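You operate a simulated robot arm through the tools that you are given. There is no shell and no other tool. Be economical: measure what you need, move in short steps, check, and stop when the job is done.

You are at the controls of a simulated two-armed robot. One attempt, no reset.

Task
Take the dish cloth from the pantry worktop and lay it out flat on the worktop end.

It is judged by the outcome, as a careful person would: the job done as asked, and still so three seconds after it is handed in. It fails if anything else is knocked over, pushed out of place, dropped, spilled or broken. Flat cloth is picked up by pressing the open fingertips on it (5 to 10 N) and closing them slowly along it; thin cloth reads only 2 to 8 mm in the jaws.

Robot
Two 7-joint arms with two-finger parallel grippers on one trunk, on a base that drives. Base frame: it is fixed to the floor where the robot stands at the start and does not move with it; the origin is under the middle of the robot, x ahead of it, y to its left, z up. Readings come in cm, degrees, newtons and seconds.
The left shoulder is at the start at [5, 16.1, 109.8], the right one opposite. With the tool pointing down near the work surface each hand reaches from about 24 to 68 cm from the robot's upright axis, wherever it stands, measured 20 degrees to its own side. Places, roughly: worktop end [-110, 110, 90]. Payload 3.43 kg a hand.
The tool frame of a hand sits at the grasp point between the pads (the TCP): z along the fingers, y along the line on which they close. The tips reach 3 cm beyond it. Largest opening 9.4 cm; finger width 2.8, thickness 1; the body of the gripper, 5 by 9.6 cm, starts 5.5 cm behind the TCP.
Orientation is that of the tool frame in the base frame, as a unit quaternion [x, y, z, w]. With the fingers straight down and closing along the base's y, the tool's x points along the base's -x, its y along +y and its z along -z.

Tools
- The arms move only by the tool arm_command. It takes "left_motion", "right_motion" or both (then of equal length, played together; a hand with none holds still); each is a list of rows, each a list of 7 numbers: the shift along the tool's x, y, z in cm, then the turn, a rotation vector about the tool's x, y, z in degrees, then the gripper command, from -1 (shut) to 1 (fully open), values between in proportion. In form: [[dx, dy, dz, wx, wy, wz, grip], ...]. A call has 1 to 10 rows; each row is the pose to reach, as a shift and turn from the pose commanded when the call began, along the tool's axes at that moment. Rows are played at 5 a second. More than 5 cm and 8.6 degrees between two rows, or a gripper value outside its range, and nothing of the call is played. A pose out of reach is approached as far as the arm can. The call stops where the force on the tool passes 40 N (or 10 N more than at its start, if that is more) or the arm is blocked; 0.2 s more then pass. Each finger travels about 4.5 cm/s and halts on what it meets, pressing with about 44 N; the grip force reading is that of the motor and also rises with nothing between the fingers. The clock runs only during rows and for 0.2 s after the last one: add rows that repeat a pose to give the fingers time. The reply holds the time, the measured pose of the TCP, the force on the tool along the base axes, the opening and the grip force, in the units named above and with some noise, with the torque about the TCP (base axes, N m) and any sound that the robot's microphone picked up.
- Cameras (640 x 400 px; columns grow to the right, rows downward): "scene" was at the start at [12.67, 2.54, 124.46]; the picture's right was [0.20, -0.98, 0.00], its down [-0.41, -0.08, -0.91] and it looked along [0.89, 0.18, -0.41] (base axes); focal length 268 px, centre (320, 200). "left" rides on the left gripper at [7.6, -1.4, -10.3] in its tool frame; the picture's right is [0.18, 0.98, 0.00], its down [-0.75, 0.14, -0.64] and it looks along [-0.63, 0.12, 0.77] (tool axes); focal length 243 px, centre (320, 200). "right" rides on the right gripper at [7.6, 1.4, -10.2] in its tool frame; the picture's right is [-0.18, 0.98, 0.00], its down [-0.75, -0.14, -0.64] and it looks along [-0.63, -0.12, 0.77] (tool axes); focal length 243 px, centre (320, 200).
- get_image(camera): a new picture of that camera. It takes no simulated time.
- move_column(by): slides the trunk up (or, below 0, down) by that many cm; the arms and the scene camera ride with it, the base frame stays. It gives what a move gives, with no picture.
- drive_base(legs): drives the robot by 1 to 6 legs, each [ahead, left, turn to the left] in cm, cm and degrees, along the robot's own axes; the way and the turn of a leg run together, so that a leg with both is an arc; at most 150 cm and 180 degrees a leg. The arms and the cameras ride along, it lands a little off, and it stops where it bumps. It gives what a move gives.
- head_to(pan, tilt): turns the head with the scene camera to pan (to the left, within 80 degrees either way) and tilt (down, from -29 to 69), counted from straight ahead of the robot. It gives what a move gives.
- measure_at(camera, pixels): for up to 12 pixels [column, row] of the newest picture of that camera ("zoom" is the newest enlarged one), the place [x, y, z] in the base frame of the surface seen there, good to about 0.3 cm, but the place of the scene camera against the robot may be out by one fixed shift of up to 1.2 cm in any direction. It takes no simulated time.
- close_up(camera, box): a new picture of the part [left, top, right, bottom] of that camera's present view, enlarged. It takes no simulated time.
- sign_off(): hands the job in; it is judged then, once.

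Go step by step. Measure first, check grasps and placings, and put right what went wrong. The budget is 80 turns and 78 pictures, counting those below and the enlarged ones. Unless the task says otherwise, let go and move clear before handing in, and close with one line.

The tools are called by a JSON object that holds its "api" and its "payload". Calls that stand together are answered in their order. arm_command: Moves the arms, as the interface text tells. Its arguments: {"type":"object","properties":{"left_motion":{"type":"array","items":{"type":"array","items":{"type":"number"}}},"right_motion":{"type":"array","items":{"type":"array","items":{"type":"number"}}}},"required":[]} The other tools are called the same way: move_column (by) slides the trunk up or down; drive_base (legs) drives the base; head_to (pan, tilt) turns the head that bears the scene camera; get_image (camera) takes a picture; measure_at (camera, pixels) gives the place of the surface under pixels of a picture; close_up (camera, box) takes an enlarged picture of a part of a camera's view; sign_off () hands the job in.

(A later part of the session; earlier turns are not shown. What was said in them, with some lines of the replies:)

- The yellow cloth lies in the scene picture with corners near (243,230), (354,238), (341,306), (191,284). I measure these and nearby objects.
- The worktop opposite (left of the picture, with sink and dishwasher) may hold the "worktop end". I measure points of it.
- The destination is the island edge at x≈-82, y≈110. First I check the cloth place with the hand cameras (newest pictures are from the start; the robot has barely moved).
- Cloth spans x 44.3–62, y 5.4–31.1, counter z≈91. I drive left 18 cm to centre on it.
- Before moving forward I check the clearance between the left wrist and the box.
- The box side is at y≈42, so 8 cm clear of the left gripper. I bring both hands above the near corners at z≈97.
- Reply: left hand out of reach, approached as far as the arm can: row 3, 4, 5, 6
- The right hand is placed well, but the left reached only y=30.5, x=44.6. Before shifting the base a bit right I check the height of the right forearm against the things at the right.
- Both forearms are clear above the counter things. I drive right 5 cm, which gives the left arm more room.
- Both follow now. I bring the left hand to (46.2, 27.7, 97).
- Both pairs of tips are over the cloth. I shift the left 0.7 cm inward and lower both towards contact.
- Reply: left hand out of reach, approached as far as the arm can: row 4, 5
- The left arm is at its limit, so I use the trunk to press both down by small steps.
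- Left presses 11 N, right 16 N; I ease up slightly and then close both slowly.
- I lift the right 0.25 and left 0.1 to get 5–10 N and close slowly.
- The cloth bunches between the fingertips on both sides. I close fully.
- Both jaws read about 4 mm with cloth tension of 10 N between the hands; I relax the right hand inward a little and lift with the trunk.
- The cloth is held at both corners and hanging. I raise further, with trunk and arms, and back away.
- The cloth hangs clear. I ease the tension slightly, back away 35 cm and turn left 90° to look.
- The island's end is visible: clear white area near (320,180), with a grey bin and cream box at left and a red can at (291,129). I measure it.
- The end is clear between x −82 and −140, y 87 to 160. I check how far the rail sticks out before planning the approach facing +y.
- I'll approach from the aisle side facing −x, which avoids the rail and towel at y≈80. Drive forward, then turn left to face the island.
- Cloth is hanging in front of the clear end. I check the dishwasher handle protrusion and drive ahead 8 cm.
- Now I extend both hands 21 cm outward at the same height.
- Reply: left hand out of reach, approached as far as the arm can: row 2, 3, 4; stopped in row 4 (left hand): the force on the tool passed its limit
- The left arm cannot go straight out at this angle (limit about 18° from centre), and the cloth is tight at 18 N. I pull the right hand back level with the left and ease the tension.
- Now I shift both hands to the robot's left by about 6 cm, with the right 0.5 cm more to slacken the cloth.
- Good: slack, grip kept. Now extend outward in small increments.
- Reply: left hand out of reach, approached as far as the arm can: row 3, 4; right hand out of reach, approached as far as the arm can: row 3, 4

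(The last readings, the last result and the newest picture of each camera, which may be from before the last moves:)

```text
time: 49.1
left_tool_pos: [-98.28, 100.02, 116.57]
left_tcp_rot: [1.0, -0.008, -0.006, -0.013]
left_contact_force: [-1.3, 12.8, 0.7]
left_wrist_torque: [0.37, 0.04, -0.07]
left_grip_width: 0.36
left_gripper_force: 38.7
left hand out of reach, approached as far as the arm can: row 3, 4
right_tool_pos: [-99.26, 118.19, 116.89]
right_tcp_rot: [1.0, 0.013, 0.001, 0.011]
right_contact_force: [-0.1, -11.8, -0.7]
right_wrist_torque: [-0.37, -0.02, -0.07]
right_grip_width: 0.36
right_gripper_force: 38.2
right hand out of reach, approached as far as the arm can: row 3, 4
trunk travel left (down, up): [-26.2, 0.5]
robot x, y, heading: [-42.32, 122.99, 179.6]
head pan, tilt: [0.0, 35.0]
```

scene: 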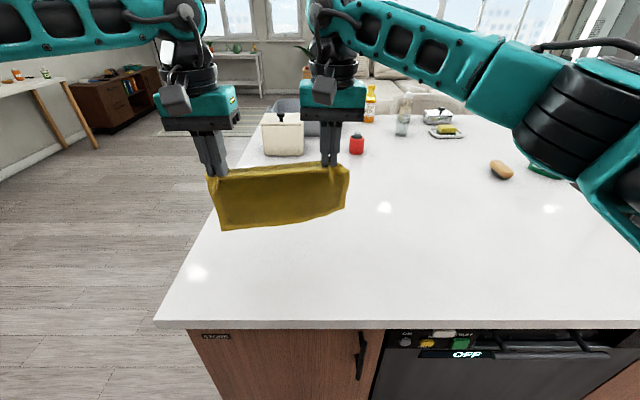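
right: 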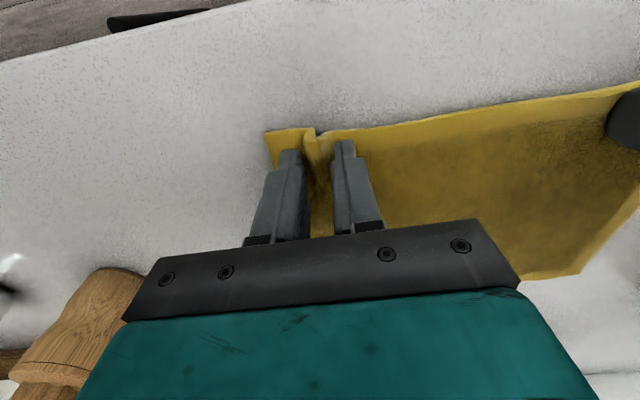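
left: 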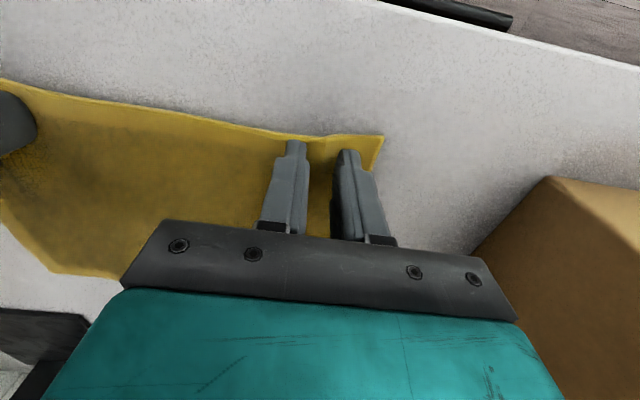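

Both arms are near full reach at this height; lower they should reach farther. I ease back 1 cm, slacken, and lower 6 cm (cloth bottom stays above the top).

{"api": "arm_command", "payload": {"left_motion": [[0.5, 0, 1, 0, 0, 0, -1], [0.5, 0, 3, 0, 0, 0, -1], [0.5, 0, 5, 0, 0, 0, -1], [0.5, 0, 6, 0, 0, 0, -1]], "right_motion": [[1.4, 0.5, 1, 0, 0, 0, -1], [1.4, 0.5, 3, 0, 0, 0, -1], [1.4, 0.5, 5, 0, 0, 0, -1], [1.4, 0.5, 6, 0, 0, 0, -1]]}}

{"api": "arm_command", "payload": {"left_motion": [[-1, 0, 0, 0, 0, 0, -1], [-3, 0, 0, 0, 0, 0, -1], [-3, 0, 0, 0, 0, 0, -1]], "right_motion": [[-1, 0, 0, 0, 0, 0, -1], [-3, 0, 0, 0, 0, 0, -1], [-3, 0, 0, 0, 0, 0, -1]]}}

{"api": "get_image", "payload": {"camera": "scene"}}

```text
time: 50.1
left_tool_pos: [-97.72, 99.64, 110.51]
left_tcp_rot: [1.0, -0.007, -0.005, -0.01]
left_contact_force: [-0.6, 5.5, 0.6]
left_wrist_torque: [0.15, -0.01, -0.07]
left_grip_width: 0.36
left_gripper_force: 37.9
right_tool_pos: [-97.95, 117.74, 110.87]
right_tcp_rot: [1.0, 0.009, 0.0, 0.009]
right_contact_force: [0.2, -5.2, 0.2]
right_wrist_torque: [-0.15, -0.02, -0.05]
right_grip_width: 0.36
right_gripper_force: 37.9
trunk travel left (down, up): [-26.2, 0.5]
robot x, y, heading: [-42.12, 123.14, 179.6]
head pan, tilt: [0.0, 35.0]
```

```text
time: 50.9
left_tool_pos: [-98.52, 99.28, 110.75]
left_tcp_rot: [1.0, -0.007, -0.006, -0.012]
left_contact_force: [-1.5, 10.5, -0.5]
left_wrist_torque: [0.31, 0.05, -0.06]
left_grip_width: 0.37
left_gripper_force: 38.2
left hand out of reach, approached as far as the arm can: row 1, 2, 3
right_tool_pos: [-99.76, 117.43, 110.79]
right_tcp_rot: [1.0, 0.012, 0.0, 0.01]
right_contact_force: [0.9, -10.7, 0.1]
right_wrist_torque: [-0.4, -0.02, -0.1]
right_grip_width: 0.38
right_gripper_force: 38.0
right hand out of reach, approached as far as the arm can: row 2, 3
trunk travel left (down, up): [-26.2, 0.5]
robot x, y, heading: [-42.49, 123.73, 179.9]
head pan, tilt: [0.0, 35.0]
```

```text
56 pictures are left
```

scene: 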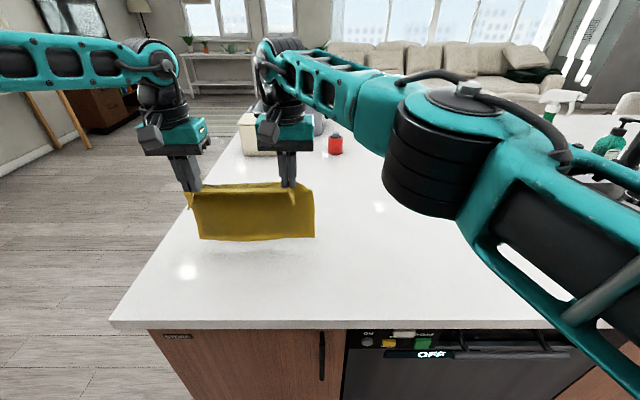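

Reach stays limited at about 56 cm, so I look down to see how much floor room is left to drive nearer.

{"api": "head_to", "payload": {"pan": 0, "tilt": 69}}

{"api": "get_image", "payload": {"camera": "scene"}}

```text
time: 51.9
left_tool_pos: [-98.33, 99.29, 110.73]
left_tcp_rot: [1.0, -0.007, -0.006, -0.012]
left_contact_force: [-0.9, 13.7, -1.0]
left_wrist_torque: [0.44, 0.01, -0.1]
left_grip_width: 0.38
left_gripper_force: 38.8
right_tool_pos: [-99.78, 117.65, 110.84]
right_tcp_rot: [1.0, 0.01, 0.001, 0.01]
right_contact_force: [0.4, -13.7, -0.1]
right_wrist_torque: [-0.47, -0.02, -0.06]
right_grip_width: 0.36
right_gripper_force: 37.8
trunk travel left (down, up): [-26.2, 0.5]
robot x, y, heading: [-42.39, 123.71, 180.0]
head pan, tilt: [0.0, 68.8]
```

```text
55 pictures are left
```

scene: 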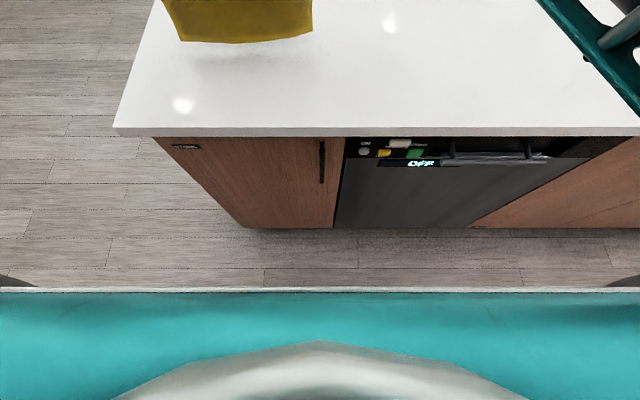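

{"api": "measure_at", "payload": {"camera": "scene", "pixels": [[320, 292], [320, 284], [320, 230], [320, 310], [320, 345], [10, 282], [630, 282], [500, 157], [322, 160], [320, 133]]}}

```text
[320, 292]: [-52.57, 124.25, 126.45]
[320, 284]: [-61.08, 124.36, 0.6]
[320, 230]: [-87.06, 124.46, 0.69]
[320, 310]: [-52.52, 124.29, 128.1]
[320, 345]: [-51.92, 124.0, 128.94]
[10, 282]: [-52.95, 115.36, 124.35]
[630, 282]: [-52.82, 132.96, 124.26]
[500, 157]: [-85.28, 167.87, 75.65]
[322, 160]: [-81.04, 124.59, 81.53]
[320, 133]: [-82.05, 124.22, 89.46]
```

The floor is seen free up to x≈−61 (pixel (320,284)), and the torso front is at −53, so there is room to drive 10 cm ahead. I even out the hands first, then drive.

{"api": "arm_command", "payload": {"right_motion": [[1, 0.4, 0, 0, 0, 0, -1], [1.4, 0.8, 0, 0, 0, 0, -1], [1.4, 0.8, 0, 0, 0, 0, -1]]}}

{"api": "drive_base", "payload": {"legs": [[9.5, 0, 0]]}}

{"api": "head_to", "payload": {"pan": 15, "tilt": 35}}

{"api": "get_image", "payload": {"camera": "scene"}}

```text
time: 52.7
left_tool_pos: [-98.45, 99.09, 110.8]
left_tcp_rot: [1.0, -0.007, -0.006, -0.011]
left_contact_force: [0.4, 4.5, -0.1]
left_wrist_torque: [0.15, 0.01, -0.07]
left_grip_width: 0.36
left_gripper_force: 38.3
right_tool_pos: [-98.37, 116.87, 110.83]
right_tcp_rot: [1.0, 0.009, 0.001, 0.008]
right_contact_force: [0.1, -5.1, -0.3]
right_wrist_torque: [-0.15, 0.01, -0.06]
right_grip_width: 0.36
right_gripper_force: 38.0
trunk travel left (down, up): [-26.2, 0.5]
robot x, y, heading: [-42.37, 123.64, 179.8]
head pan, tilt: [0.0, 68.8]
```

```text
time: 53.8
left_tool_pos: [-108.12, 99.26, 110.59]
left_tcp_rot: [1.0, -0.006, -0.006, -0.01]
left_contact_force: [0.2, 3.1, 0.3]
left_wrist_torque: [0.04, 0.02, -0.03]
left_grip_width: 0.38
left_gripper_force: 38.1
right_tool_pos: [-107.98, 117.01, 110.92]
right_tcp_rot: [1.0, 0.01, 0.001, 0.009]
right_contact_force: [0.5, -2.6, -0.5]
right_wrist_torque: [-0.12, -0.05, -0.1]
right_grip_width: 0.36
right_gripper_force: 38.6
trunk travel left (down, up): [-26.2, 0.5]
robot x, y, heading: [-52.17, 123.76, 179.8]
head pan, tilt: [0.0, 68.8]
```

```text
time: 54.8
left_tool_pos: [-108.01, 99.23, 110.74]
left_tcp_rot: [1.0, -0.007, -0.006, -0.012]
left_contact_force: [-0.4, 1.9, 0.1]
left_wrist_torque: [0.07, 0.02, -0.01]
left_grip_width: 0.36
left_gripper_force: 38.6
right_tool_pos: [-107.85, 117.06, 110.84]
right_tcp_rot: [1.0, 0.009, 0.001, 0.009]
right_contact_force: [0.2, -2.4, -0.1]
right_wrist_torque: [-0.05, -0.01, -0.04]
right_grip_width: 0.34
right_gripper_force: 37.6
trunk travel left (down, up): [-26.2, 0.5]
robot x, y, heading: [-52.11, 123.56, 179.6]
head pan, tilt: [15.0, 35.0]
```

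```text
54 pictures are left
```

scene: 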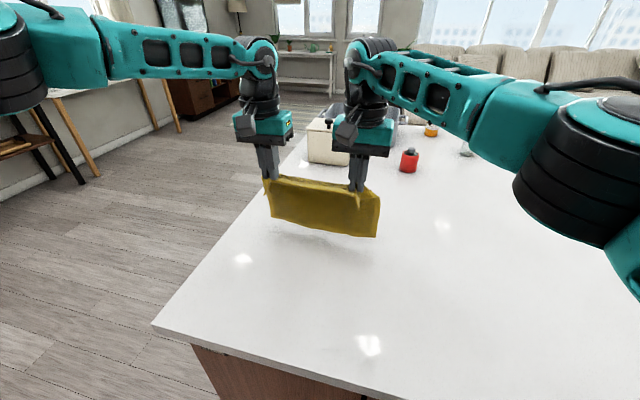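

Still room, so I drive 5 cm farther to centre the cloth nearer x=−103, and measure the hanging edge height.

{"api": "drive_base", "payload": {"legs": [[5, 0, 0.3]]}}

{"api": "get_image", "payload": {"camera": "scene"}}

{"api": "get_image", "payload": {"camera": "right"}}

```text
time: 55.6
left_tool_pos: [-108.75, 99.21, 110.81]
left_tcp_rot: [1.0, -0.006, -0.006, -0.012]
left_contact_force: [-0.3, 0.9, 0.4]
left_wrist_torque: [0.03, 0.01, -0.05]
left_grip_width: 0.4
left_gripper_force: 38.2
right_tool_pos: [-108.62, 116.81, 110.91]
right_tcp_rot: [1.0, 0.011, 0.0, 0.01]
right_contact_force: [1.3, -1.8, 0.1]
right_wrist_torque: [-0.01, 0.03, -0.02]
right_grip_width: 0.35
right_gripper_force: 38.1
trunk travel left (down, up): [-26.2, 0.5]
robot x, y, heading: [-52.63, 123.2, 179.9]
head pan, tilt: [15.0, 35.0]
stopped in leg 1: the robot was blocked; the commanded pose is now the measured one
```

```text
53 pictures are left
```

scene: 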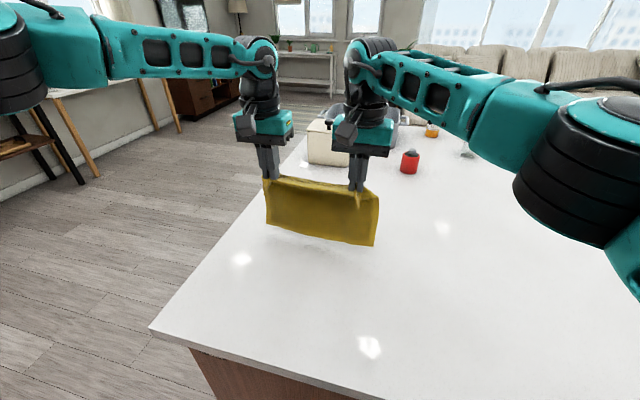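

```text
52 pictures are left
```

right: 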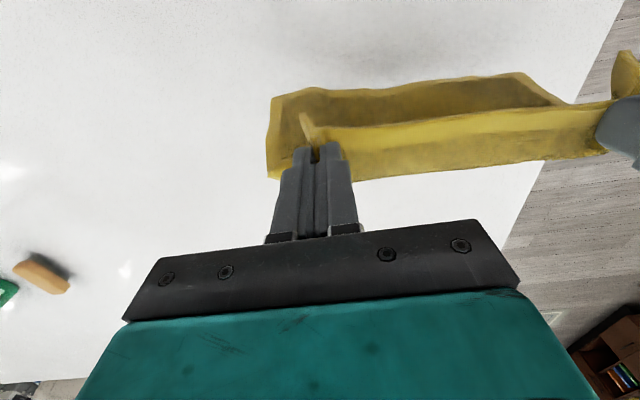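

The base touched something at −52.6 (the cabinet or its handle); I back off 1.5 cm and measure the hanging edge.

{"api": "drive_base", "payload": {"legs": [[-1.5, 0, 0]]}}

{"api": "get_image", "payload": {"camera": "scene"}}

{"api": "measure_at", "payload": {"camera": "scene", "pixels": [[270, 222], [320, 238], [372, 242], [268, 182], [376, 200], [320, 300]]}}

{"api": "get_image", "payload": {"camera": "right"}}

{"api": "measure_at", "payload": {"camera": "right", "pixels": [[280, 100], [400, 88], [520, 76], [275, 175], [450, 200], [200, 100], [300, 120]]}}

```text
time: 56.4
left_tool_pos: [-107.12, 99.24, 110.92]
left_tcp_rot: [1.0, -0.006, -0.006, -0.011]
left_contact_force: [0.4, 0.9, 0.9]
left_wrist_torque: [0.03, 0.03, -0.04]
left_grip_width: 0.37
left_gripper_force: 38.0
right_tool_pos: [-107.06, 116.7, 110.96]
right_tcp_rot: [1.0, 0.012, 0.0, 0.01]
right_contact_force: [-0.3, -1.0, -0.5]
right_wrist_torque: [-0.04, 0.04, -0.07]
right_grip_width: 0.36
right_gripper_force: 38.1
trunk travel left (down, up): [-26.2, 0.5]
robot x, y, heading: [-51.35, 123.14, 180.0]
head pan, tilt: [15.0, 35.0]
```

```text
51 pictures are left
```

scene: 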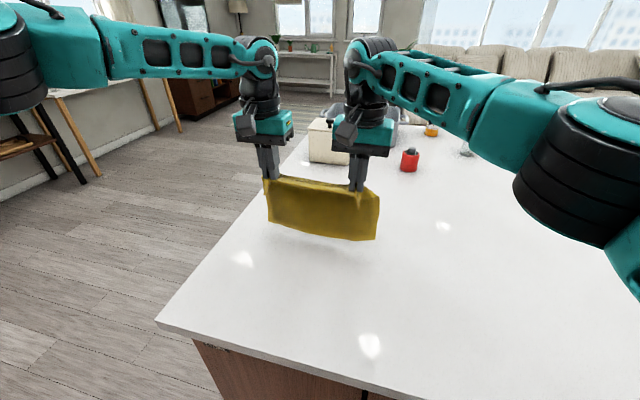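

```text
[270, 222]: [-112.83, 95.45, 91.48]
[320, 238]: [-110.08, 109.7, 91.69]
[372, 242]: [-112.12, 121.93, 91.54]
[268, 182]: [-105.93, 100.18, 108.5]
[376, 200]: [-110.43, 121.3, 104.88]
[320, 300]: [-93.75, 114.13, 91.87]
```

```text
50 pictures are left
```

right: 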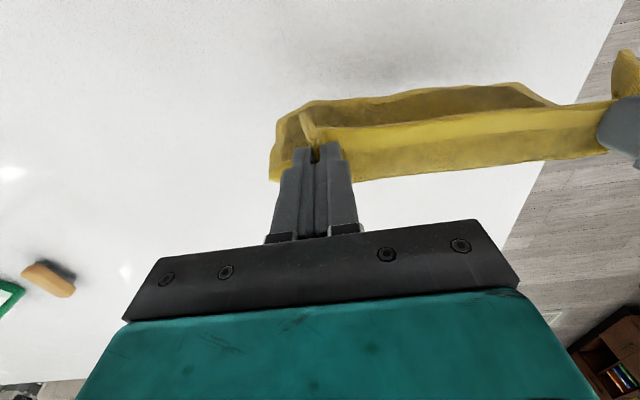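

```text
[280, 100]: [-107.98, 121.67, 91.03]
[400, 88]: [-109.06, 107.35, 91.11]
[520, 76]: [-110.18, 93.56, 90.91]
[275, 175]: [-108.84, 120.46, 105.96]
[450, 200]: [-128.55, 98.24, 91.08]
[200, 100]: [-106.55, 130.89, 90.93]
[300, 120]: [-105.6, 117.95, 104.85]
```

The bottom edge hangs just about 1 cm above the top. I lower along an arc toward the robot so the cloth lays down from far to near; first half now.

{"api": "arm_command", "payload": {"left_motion": [[0, 0, 0.8, 0, 0, 0, -1], [1.4, 0, 1.2, 0, 0, 0, -1], [2.8, 0, 1.5, 0, 0, 0, -1], [5.2, 0, 2.1, 0, 0, 0, -1], [7.8, 0, 3.2, 0, 0, 0, -1], [10.1, 0, 4.7, 0, 0, 0, -1], [10.1, 0, 4.7, 0, 0, 0, -1]], "right_motion": [[0, 0, 0.8, 0, 0, 0, -1], [1.4, 0, 1.2, 0, 0, 0, -1], [2.8, 0, 1.5, 0, 0, 0, -1], [5.2, 0, 2.1, 0, 0, 0, -1], [7.8, 0, 3.2, 0, 0, 0, -1], [10.1, 0, 4.7, 0, 0, 0, -1], [10.1, 0, 4.7, 0, 0, 0, -1]]}}

{"api": "get_image", "payload": {"camera": "scene"}}

{"api": "get_image", "payload": {"camera": "right"}}

```text
time: 58.0
left_tool_pos: [-97.11, 99.34, 105.88]
left_tcp_rot: [1.0, -0.006, -0.008, -0.012]
left_contact_force: [0.4, 3.4, -1.0]
left_wrist_torque: [0.11, -0.04, -0.06]
left_grip_width: 0.35
left_gripper_force: 38.4
right_tool_pos: [-97.1, 117.01, 106.26]
right_tcp_rot: [1.0, 0.01, 0.0, 0.01]
right_contact_force: [-0.8, -3.3, 1.1]
right_wrist_torque: [-0.1, 0.04, -0.08]
right_grip_width: 0.35
right_gripper_force: 38.2
trunk travel left (down, up): [-26.2, 0.5]
robot x, y, heading: [-51.44, 123.72, 179.8]
head pan, tilt: [15.0, 35.0]
```

```text
49 pictures are left
```

scene: 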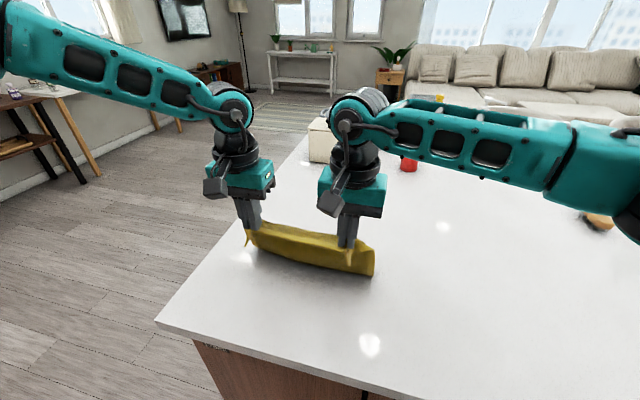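

```text
48 pictures are left
```

right: 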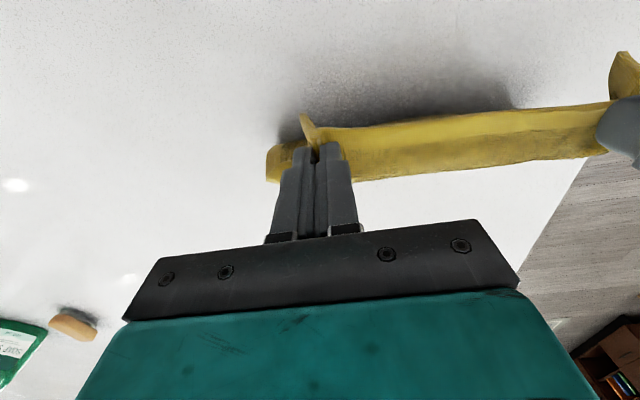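

The cloth is sloping away with the far edge on the top. I continue the arc down to just above the surface.

{"api": "arm_command", "payload": {"left_motion": [[2, 0, 2, 0, 0, 0, -1], [3.8, 0, 4.3, 0, 0, 0, -1], [5, 0, 6.8, 0, 0, 0, -1], [6, 0, 9.3, 0, 0, 0, -1], [6.4, 0, 11, 0, 0, 0, -1], [6.4, 0, 11, 0, 0, 0, -1]], "right_motion": [[2, 0, 2.1, 0, 0, 0, -1], [3.8, 0, 4.5, 0, 0, 0, -1], [5, 0, 7, 0, 0, 0, -1], [6, 0, 9.6, 0, 0, 0, -1], [6.4, 0, 11.3, 0, 0, 0, -1], [6.4, 0, 11.3, 0, 0, 0, -1]]}}

{"api": "get_image", "payload": {"camera": "scene"}}

```text
time: 59.4
left_tool_pos: [-91.03, 99.36, 94.75]
left_tcp_rot: [1.0, -0.007, -0.008, -0.012]
left_contact_force: [0.6, 3.1, -0.3]
left_wrist_torque: [0.06, 0.02, -0.02]
left_grip_width: 0.39
left_gripper_force: 38.3
right_tool_pos: [-90.5, 116.92, 94.96]
right_tcp_rot: [1.0, 0.011, 0.0, 0.01]
right_contact_force: [0.0, -3.1, 0.3]
right_wrist_torque: [-0.06, 0.04, -0.07]
right_grip_width: 0.37
right_gripper_force: 37.7
trunk travel left (down, up): [-26.2, 0.5]
robot x, y, heading: [-51.11, 123.05, 179.8]
head pan, tilt: [15.0, 35.0]
```

```text
47 pictures are left
```

scene: 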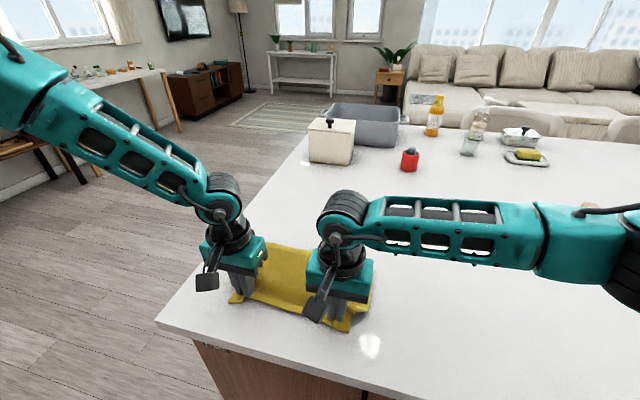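

The cloth is laid out; I lower to light contact, then open with the tips pressing, which spreads the pinched folds back out.

{"api": "arm_command", "payload": {"left_motion": [[0, 0, 0.2, 0, 0, 0, -1], [0, 0, 0.4, 0, 0, 0, -1], [0, 0, 0.4, 0, 0, 0, -1]], "right_motion": [[0, 0, 0.3, 0, 0, 0, -1], [0, 0, 0.6, 0, 0, 0, -1], [0, 0, 0.6, 0, 0, 0, -1]]}}

```text
time: 60.2
left_tool_pos: [-90.94, 99.51, 94.54]
left_tcp_rot: [1.0, -0.007, -0.007, -0.012]
left_contact_force: [0.4, 0.4, 2.0]
left_wrist_torque: [0.01, 0.05, -0.01]
left_grip_width: 0.38
left_gripper_force: 37.9
right_tool_pos: [-90.65, 116.92, 94.46]
right_tcp_rot: [1.0, 0.011, -0.001, 0.009]
right_contact_force: [0.8, 1.6, 8.1]
right_wrist_torque: [0.02, 0.11, -0.1]
right_grip_width: 0.35
right_gripper_force: 38.2
trunk travel left (down, up): [-26.2, 0.5]
robot x, y, heading: [-51.09, 123.33, 180.0]
head pan, tilt: [15.0, 35.0]
```

{"api": "arm_command", "payload": {"left_motion": [[0, 0, 0.15, 0, 0, 0, -0.9], [0, 0, 0.15, 0, 0, 0, -0.8], [0, 0, 0.15, 0, 0, 0, -0.7], [0, 0, 0.15, 0, 0, 0, -0.6], [0, 0, 0.15, 0, 0, 0, -0.5], [0, 0, 0.15, 0, 0, 0, -0.4], [0, 0, 0.15, 0, 0, 0, -0.3], [0, 0, 0.15, 0, 0, 0, -0.2], [0, 0, 0.15, 0, 0, 0, -0.1]], "right_motion": [[0, 0, 0, 0, 0, 0, -0.9], [0, 0, 0, 0, 0, 0, -0.8], [0, 0, 0, 0, 0, 0, -0.7], [0, 0, 0, 0, 0, 0, -0.6], [0, 0, 0, 0, 0, 0, -0.5], [0, 0, 0, 0, 0, 0, -0.4], [0, 0, 0, 0, 0, 0, -0.3], [0, 0, 0, 0, 0, 0, -0.2], [0, 0, 0, 0, 0, 0, -0.1]]}}

{"api": "get_image", "payload": {"camera": "left"}}

{"api": "get_image", "payload": {"camera": "right"}}

```text
time: 62.2
left_tool_pos: [-91.02, 99.47, 94.43]
left_tcp_rot: [1.0, -0.006, -0.007, -0.012]
left_contact_force: [-0.8, 2.5, 8.7]
left_wrist_torque: [-0.08, -0.03, 0.0]
left_grip_width: 3.95
left_gripper_force: 0.1
right_tool_pos: [-90.59, 116.93, 94.36]
right_tcp_rot: [1.0, 0.012, 0.0, 0.01]
right_contact_force: [-0.1, -1.0, 5.0]
right_wrist_torque: [0.01, 0.04, -0.05]
right_grip_width: 4.03
right_gripper_force: 0.1
trunk travel left (down, up): [-26.2, 0.5]
robot x, y, heading: [-51.25, 123.26, 179.8]
head pan, tilt: [15.0, 35.0]
```

```text
46 pictures are left
```

left: 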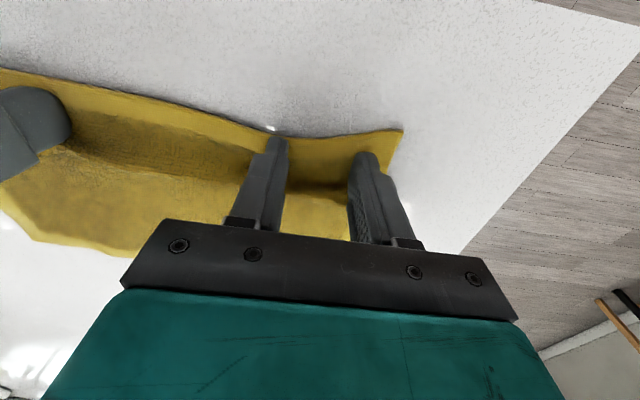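

```text
45 pictures are left
```

right: 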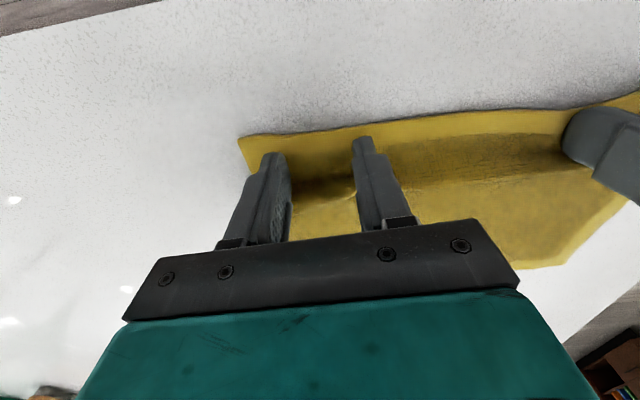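

The folds opened out. I lift both hands straight up and look.

{"api": "arm_command", "payload": {"left_motion": [[0, 0, -1, 0, 0, 0, -0.1], [0, 0, -4, 0, 0, 0, -0.1], [0, 0, -8, 0, 0, 0, -0.1], [0, 0, -12, 0, 0, 0, -0.1]], "right_motion": [[0, 0, -1, 0, 0, 0, -0.1], [0, 0, -4, 0, 0, 0, -0.1], [0, 0, -8, 0, 0, 0, -0.1], [0, 0, -12, 0, 0, 0, -0.1]]}}

{"api": "get_image", "payload": {"camera": "left"}}

{"api": "get_image", "payload": {"camera": "right"}}

{"api": "get_image", "payload": {"camera": "scene"}}

```text
time: 63.2
left_tool_pos: [-90.65, 99.15, 106.52]
left_tcp_rot: [1.0, -0.006, -0.006, -0.012]
left_contact_force: [-0.6, 0.7, -0.5]
left_wrist_torque: [-0.01, 0.0, 0.01]
left_grip_width: 4.26
left_gripper_force: 0.1
right_tool_pos: [-90.64, 117.22, 106.63]
right_tcp_rot: [1.0, 0.011, 0.0, 0.01]
right_contact_force: [0.3, -0.7, 0.2]
right_wrist_torque: [0.0, 0.04, 0.02]
right_grip_width: 4.24
right_gripper_force: 0.0
trunk travel left (down, up): [-26.2, 0.5]
robot x, y, heading: [-51.13, 123.22, 179.9]
head pan, tilt: [15.0, 35.0]
```

```text
44 pictures are left
```

left: 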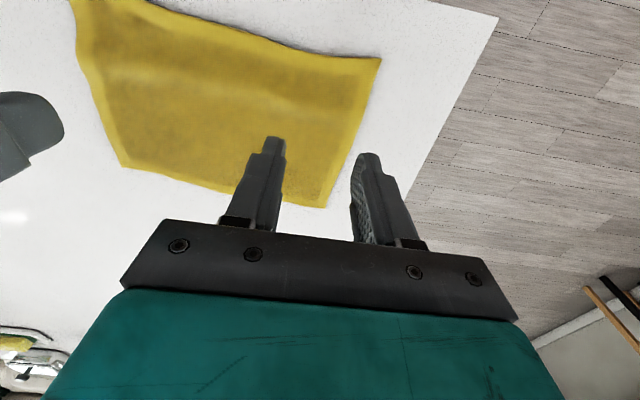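

```text
43 pictures are left
```

right: 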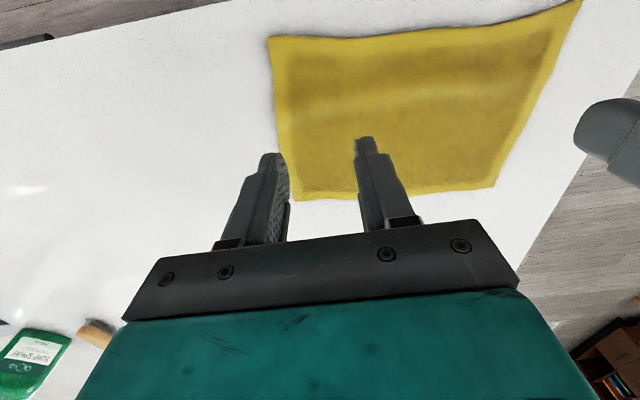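

```text
42 pictures are left
```

scene: 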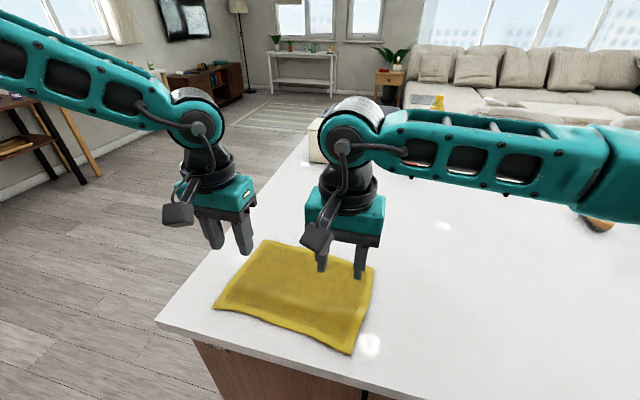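

The cloth is spread with only a faint ripple. I measure its corners and the ripple height.

{"api": "measure_at", "payload": {"camera": "right", "pixels": [[272, 40], [576, 5], [494, 186], [298, 198], [320, 60], [320, 75], [320, 100], [320, 120], [440, 60], [440, 85], [440, 110], [440, 160]]}}

{"api": "measure_at", "payload": {"camera": "left", "pixels": [[378, 60], [80, 10], [125, 165], [322, 205], [300, 60], [300, 80], [300, 100], [200, 50], [200, 70], [200, 90], [230, 220], [420, 60]]}}

{"api": "close_up", "payload": {"camera": "scene", "box": [200, 220, 400, 360]}}

```text
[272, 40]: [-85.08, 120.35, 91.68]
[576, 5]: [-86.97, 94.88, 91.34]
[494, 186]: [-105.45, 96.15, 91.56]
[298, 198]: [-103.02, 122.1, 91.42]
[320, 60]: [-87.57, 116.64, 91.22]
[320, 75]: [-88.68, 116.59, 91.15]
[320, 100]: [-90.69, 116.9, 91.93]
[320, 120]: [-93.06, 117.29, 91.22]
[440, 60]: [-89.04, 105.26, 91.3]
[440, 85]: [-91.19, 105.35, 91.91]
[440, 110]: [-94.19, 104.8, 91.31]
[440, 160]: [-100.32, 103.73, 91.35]
```

```text
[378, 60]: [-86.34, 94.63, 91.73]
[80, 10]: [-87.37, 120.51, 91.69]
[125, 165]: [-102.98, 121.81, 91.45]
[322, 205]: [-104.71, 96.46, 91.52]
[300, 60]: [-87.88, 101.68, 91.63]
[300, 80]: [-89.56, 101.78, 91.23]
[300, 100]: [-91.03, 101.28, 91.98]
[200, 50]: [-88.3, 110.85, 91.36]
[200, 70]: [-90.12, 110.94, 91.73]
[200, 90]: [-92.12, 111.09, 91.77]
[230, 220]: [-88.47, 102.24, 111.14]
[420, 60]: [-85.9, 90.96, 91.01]
```

```text
2.86 times, centred on (300, 290) of scene
```

zoom: 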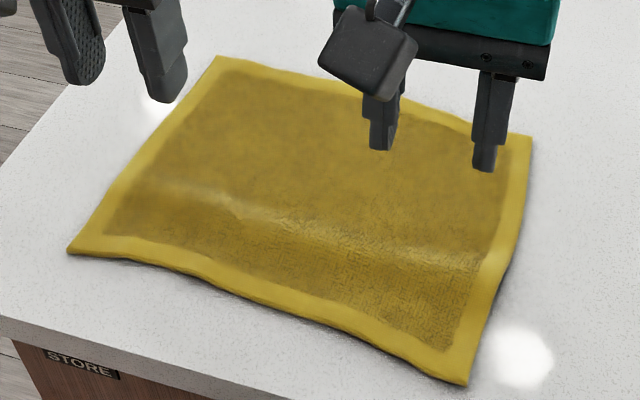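

The cloth lies flat within the end (x −85…−105, y 94.6…122) with a ripple of about 0.6 cm near x −91. I'll smooth it by pressing near the far edge and pulling it outward about 1 cm.

{"api": "arm_command", "payload": {"left_motion": [[-3, 0, 0, 0, 0, 0, -0.5], [-6, 0, 0, 0, 0, 0, -0.5], [-9, 0, 1, 0, 0, 0, -0.5], [-11, 0, 3, 0, 0, 0, -0.5], [-11.2, 0, 6, 0, 0, 0, -0.5], [-11.2, 0, 9, 0, 0, 0, -0.5], [-11.2, 0, 11.4, 0, 0, 0, -0.5], [-11.2, 0, 11.4, 0, 0, 0, -0.5]], "right_motion": [[-3, 0, 0, 0, 0, 0, -0.5], [-6, 0, 0, 0, 0, 0, -0.5], [-8, 0, 1, 0, 0, 0, -0.5], [-9.5, 0, 3, 0, 0, 0, -0.5], [-10, 0, 6, 0, 0, 0, -0.5], [-10, 0, 9, 0, 0, 0, -0.5], [-10, 0, 11.5, 0, 0, 0, -0.5], [-10, 0, 11.5, 0, 0, 0, -0.5]]}}

```text
time: 65.0
left_tool_pos: [-101.11, 98.74, 96.18]
left_tcp_rot: [1.0, -0.006, -0.008, -0.011]
left_contact_force: [-0.1, -0.4, -0.7]
left_wrist_torque: [-0.01, 0.01, -0.02]
left_grip_width: 2.36
left_gripper_force: 0.2
left hand out of reach, approached as far as the arm can: row 6, 7, 8
right_tool_pos: [-100.65, 116.48, 94.83]
right_tcp_rot: [1.0, 0.011, 0.001, 0.009]
right_contact_force: [0.5, -0.3, 0.7]
right_wrist_torque: [0.0, 0.02, 0.04]
right_grip_width: 2.35
right_gripper_force: 0.0
trunk travel left (down, up): [-26.2, 0.5]
robot x, y, heading: [-50.96, 123.35, 179.9]
head pan, tilt: [15.0, 35.0]
```

The left can't get low with the trunk this high, so I raise both hands and lower the trunk to regain reach.

{"api": "arm_command", "payload": {"left_motion": [[0, 0, -3, 0, 0, 0, -0.5], [0, 0, -6, 0, 0, 0, -0.5], [0, 0, -9, 0, 0, 0, -0.5], [0, 0, -12, 0, 0, 0, -0.5], [0, 0, -12, 0, 0, 0, -0.5]], "right_motion": [[0, 0, -3.3, 0, 0, 0, -0.5], [0, 0, -6.6, 0, 0, 0, -0.5], [0, 0, -10, 0, 0, 0, -0.5], [0, 0, -13.35, 0, 0, 0, -0.5], [0, 0, -13.35, 0, 0, 0, -0.5]]}}

{"api": "move_column", "payload": {"by": -12}}

{"api": "get_image", "payload": {"camera": "scene"}}

```text
time: 66.2
left_tool_pos: [-101.09, 98.37, 108.09]
left_tcp_rot: [1.0, -0.006, -0.006, -0.011]
left_contact_force: [-0.6, 0.7, 0.6]
left_wrist_torque: [-0.01, -0.02, 0.01]
left_grip_width: 2.34
left_gripper_force: 0.0
right_tool_pos: [-100.91, 116.85, 108.14]
right_tcp_rot: [1.0, 0.012, -0.001, 0.009]
right_contact_force: [0.4, -0.1, 0.2]
right_wrist_torque: [-0.01, 0.02, -0.01]
right_grip_width: 2.34
right_gripper_force: 0.0
trunk travel left (down, up): [-26.2, 0.5]
robot x, y, heading: [-51.61, 123.27, 179.9]
head pan, tilt: [15.0, 35.0]
```

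```text
time: 67.7
left_tool_pos: [-100.95, 98.37, 96.09]
left_tcp_rot: [1.0, -0.006, -0.006, -0.011]
left_contact_force: [0.0, -0.3, 0.3]
left_wrist_torque: [0.0, 0.03, 0.0]
left_grip_width: 2.35
left_gripper_force: 0.0
right_tool_pos: [-100.84, 116.79, 96.15]
right_tcp_rot: [1.0, 0.011, 0.0, 0.01]
right_contact_force: [0.0, 0.0, -1.0]
right_wrist_torque: [-0.02, -0.03, 0.02]
right_grip_width: 2.33
right_gripper_force: 0.1
trunk travel left (down, up): [-14.2, 12.5]
robot x, y, heading: [-51.18, 123.48, 179.8]
head pan, tilt: [15.0, 35.0]
```

```text
40 pictures are left
```

scene: 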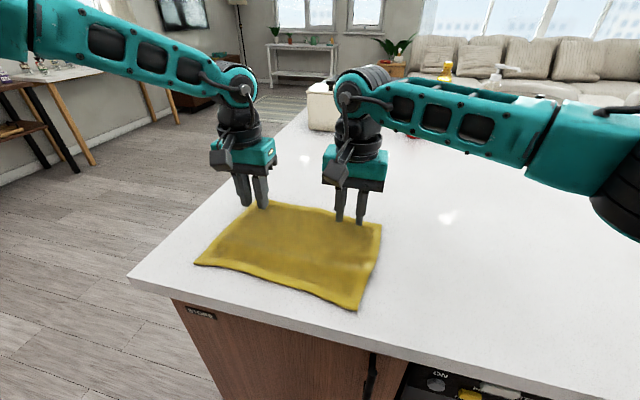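

Now press both (left moved 1 cm inward) and pull outward gently.

{"api": "arm_command", "payload": {"left_motion": [[0, -1, 0.6, 0, 0, 0, -0.5], [0, -1, 1.2, 0, 0, 0, -0.5], [0, -1, 1.7, 0, 0, 0, -0.5], [0, -1, 1.7, 0, 0, 0, -0.5]], "right_motion": [[0, 0, 0.6, 0, 0, 0, -0.5], [0, 0, 1.2, 0, 0, 0, -0.5], [0, 0, 1.75, 0, 0, 0, -0.5], [0, 0, 1.75, 0, 0, 0, -0.5]]}}

```text
time: 68.7
left_tool_pos: [-101.04, 99.51, 94.46]
left_tcp_rot: [1.0, -0.006, -0.008, -0.011]
left_contact_force: [0.0, 0.1, 1.6]
left_wrist_torque: [-0.03, 0.01, -0.03]
left_grip_width: 2.33
left_gripper_force: 0.2
right_tool_pos: [-100.74, 116.8, 94.35]
right_tcp_rot: [1.0, 0.011, 0.0, 0.01]
right_contact_force: [0.4, 0.5, 1.5]
right_wrist_torque: [0.02, -0.01, 0.0]
right_grip_width: 2.34
right_gripper_force: 0.1
trunk travel left (down, up): [-14.2, 12.5]
robot x, y, heading: [-51.32, 123.63, 180.0]
head pan, tilt: [15.0, 35.0]
```

{"api": "arm_command", "payload": {"left_motion": [[0, 0, 0.2, 0, 0, 0, -0.5], [-0.3, 0, 0.2, 0, 0, 0, -0.5], [-0.6, 0, 0.2, 0, 0, 0, -0.5], [-0.9, 0, 0.2, 0, 0, 0, -0.5], [-1.2, 0, 0.2, 0, 0, 0, -0.5]], "right_motion": [[0, 0, 0.2, 0, 0, 0, -0.5], [-0.3, 0, 0.2, 0, 0, 0, -0.5], [-0.6, 0, 0.2, 0, 0, 0, -0.5], [-0.9, 0, 0.2, 0, 0, 0, -0.5], [-1.2, 0, 0.2, 0, 0, 0, -0.5]]}}

{"api": "close_up", "payload": {"camera": "scene", "box": [180, 180, 400, 320]}}

```text
time: 69.9
left_tool_pos: [-101.81, 99.55, 94.27]
left_tcp_rot: [1.0, -0.007, -0.008, -0.012]
left_contact_force: [3.3, -0.3, 7.4]
left_wrist_torque: [-0.05, -0.07, 0.04]
left_grip_width: 2.34
left_gripper_force: 0.0
right_tool_pos: [-102.0, 116.84, 94.35]
right_tcp_rot: [1.0, 0.011, 0.0, 0.01]
right_contact_force: [2.4, -0.5, 10.1]
right_wrist_torque: [0.05, -0.09, -0.03]
right_grip_width: 2.36
right_gripper_force: 0.0
trunk travel left (down, up): [-14.2, 12.5]
robot x, y, heading: [-51.04, 123.52, 179.9]
head pan, tilt: [15.0, 35.0]
```

```text
2.86 times, centred on (290, 250) of scene
```

zoom: 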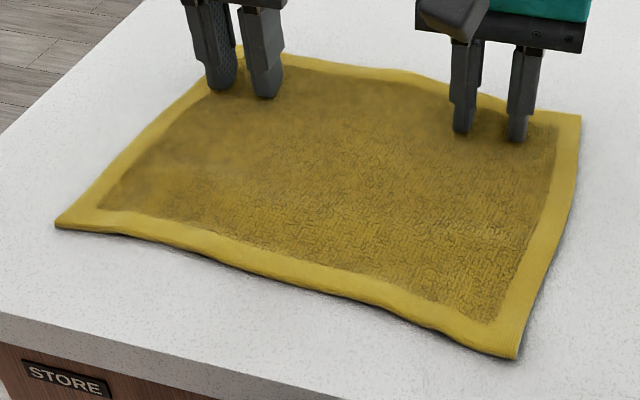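

The ripple is gone. I lift straight up and back the robot away for a final check.

{"api": "arm_command", "payload": {"left_motion": [[0, 0, -1, 0, 0, 0, -0.5], [0, 0, -4, 0, 0, 0, -0.5], [0, 0, -8, 0, 0, 0, -0.5], [0, 0, -12, 0, 0, 0, -0.5]], "right_motion": [[0, 0, -1, 0, 0, 0, -0.5], [0, 0, -4, 0, 0, 0, -0.5], [0, 0, -8, 0, 0, 0, -0.5], [0, 0, -12, 0, 0, 0, -0.5]]}}

{"api": "drive_base", "payload": {"legs": [[-28, 0, 0]]}}

{"api": "get_image", "payload": {"camera": "scene"}}

```text
time: 70.9
left_tool_pos: [-101.78, 99.31, 106.26]
left_tcp_rot: [1.0, -0.006, -0.007, -0.011]
left_contact_force: [0.4, -0.4, 0.7]
left_wrist_torque: [0.06, -0.02, -0.02]
left_grip_width: 2.31
left_gripper_force: 0.1
right_tool_pos: [-102.02, 117.03, 106.03]
right_tcp_rot: [1.0, 0.011, 0.0, 0.01]
right_contact_force: [-0.1, 0.3, -0.4]
right_wrist_torque: [0.01, 0.01, 0.0]
right_grip_width: 2.35
right_gripper_force: 0.0
trunk travel left (down, up): [-14.2, 12.5]
robot x, y, heading: [-51.29, 123.66, 180.3]
head pan, tilt: [15.0, 35.0]
```

```text
time: 72.9
left_tool_pos: [-73.7, 99.25, 106.2]
left_tcp_rot: [1.0, -0.004, -0.007, -0.012]
left_contact_force: [0.0, 0.1, 0.1]
left_wrist_torque: [0.01, 0.03, 0.01]
left_grip_width: 2.38
left_gripper_force: 0.0
right_tool_pos: [-73.87, 116.87, 105.99]
right_tcp_rot: [1.0, 0.012, 0.001, 0.01]
right_contact_force: [0.1, 0.5, 0.1]
right_wrist_torque: [-0.03, 0.02, -0.04]
right_grip_width: 2.35
right_gripper_force: 0.0
trunk travel left (down, up): [-14.2, 12.5]
robot x, y, heading: [-23.31, 123.43, -179.8]
head pan, tilt: [15.0, 35.0]
```

```text
38 pictures are left
```

scene: 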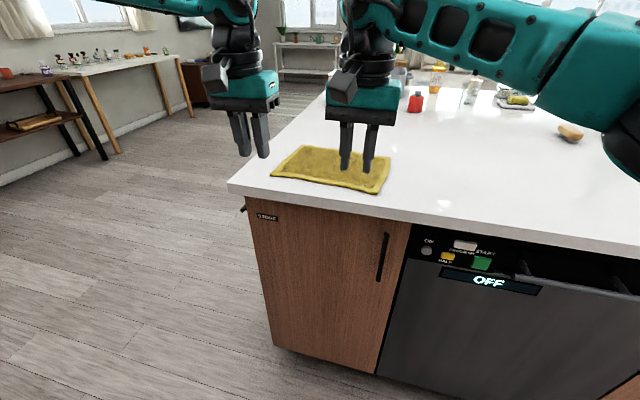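

The cloth lies flat on the worktop end, both hands are clear of it, and the things around it are in place. I hand in.

{"api": "sign_off", "payload": {}}

```text
The job is handed in.
```

The dish cloth is laid out flat on the worktop end, both hands are off it, and I saw nothing else knocked over or moved. The robot's base did lightly touch the cabinet front once while I was getting into position; I backed it off straight away.
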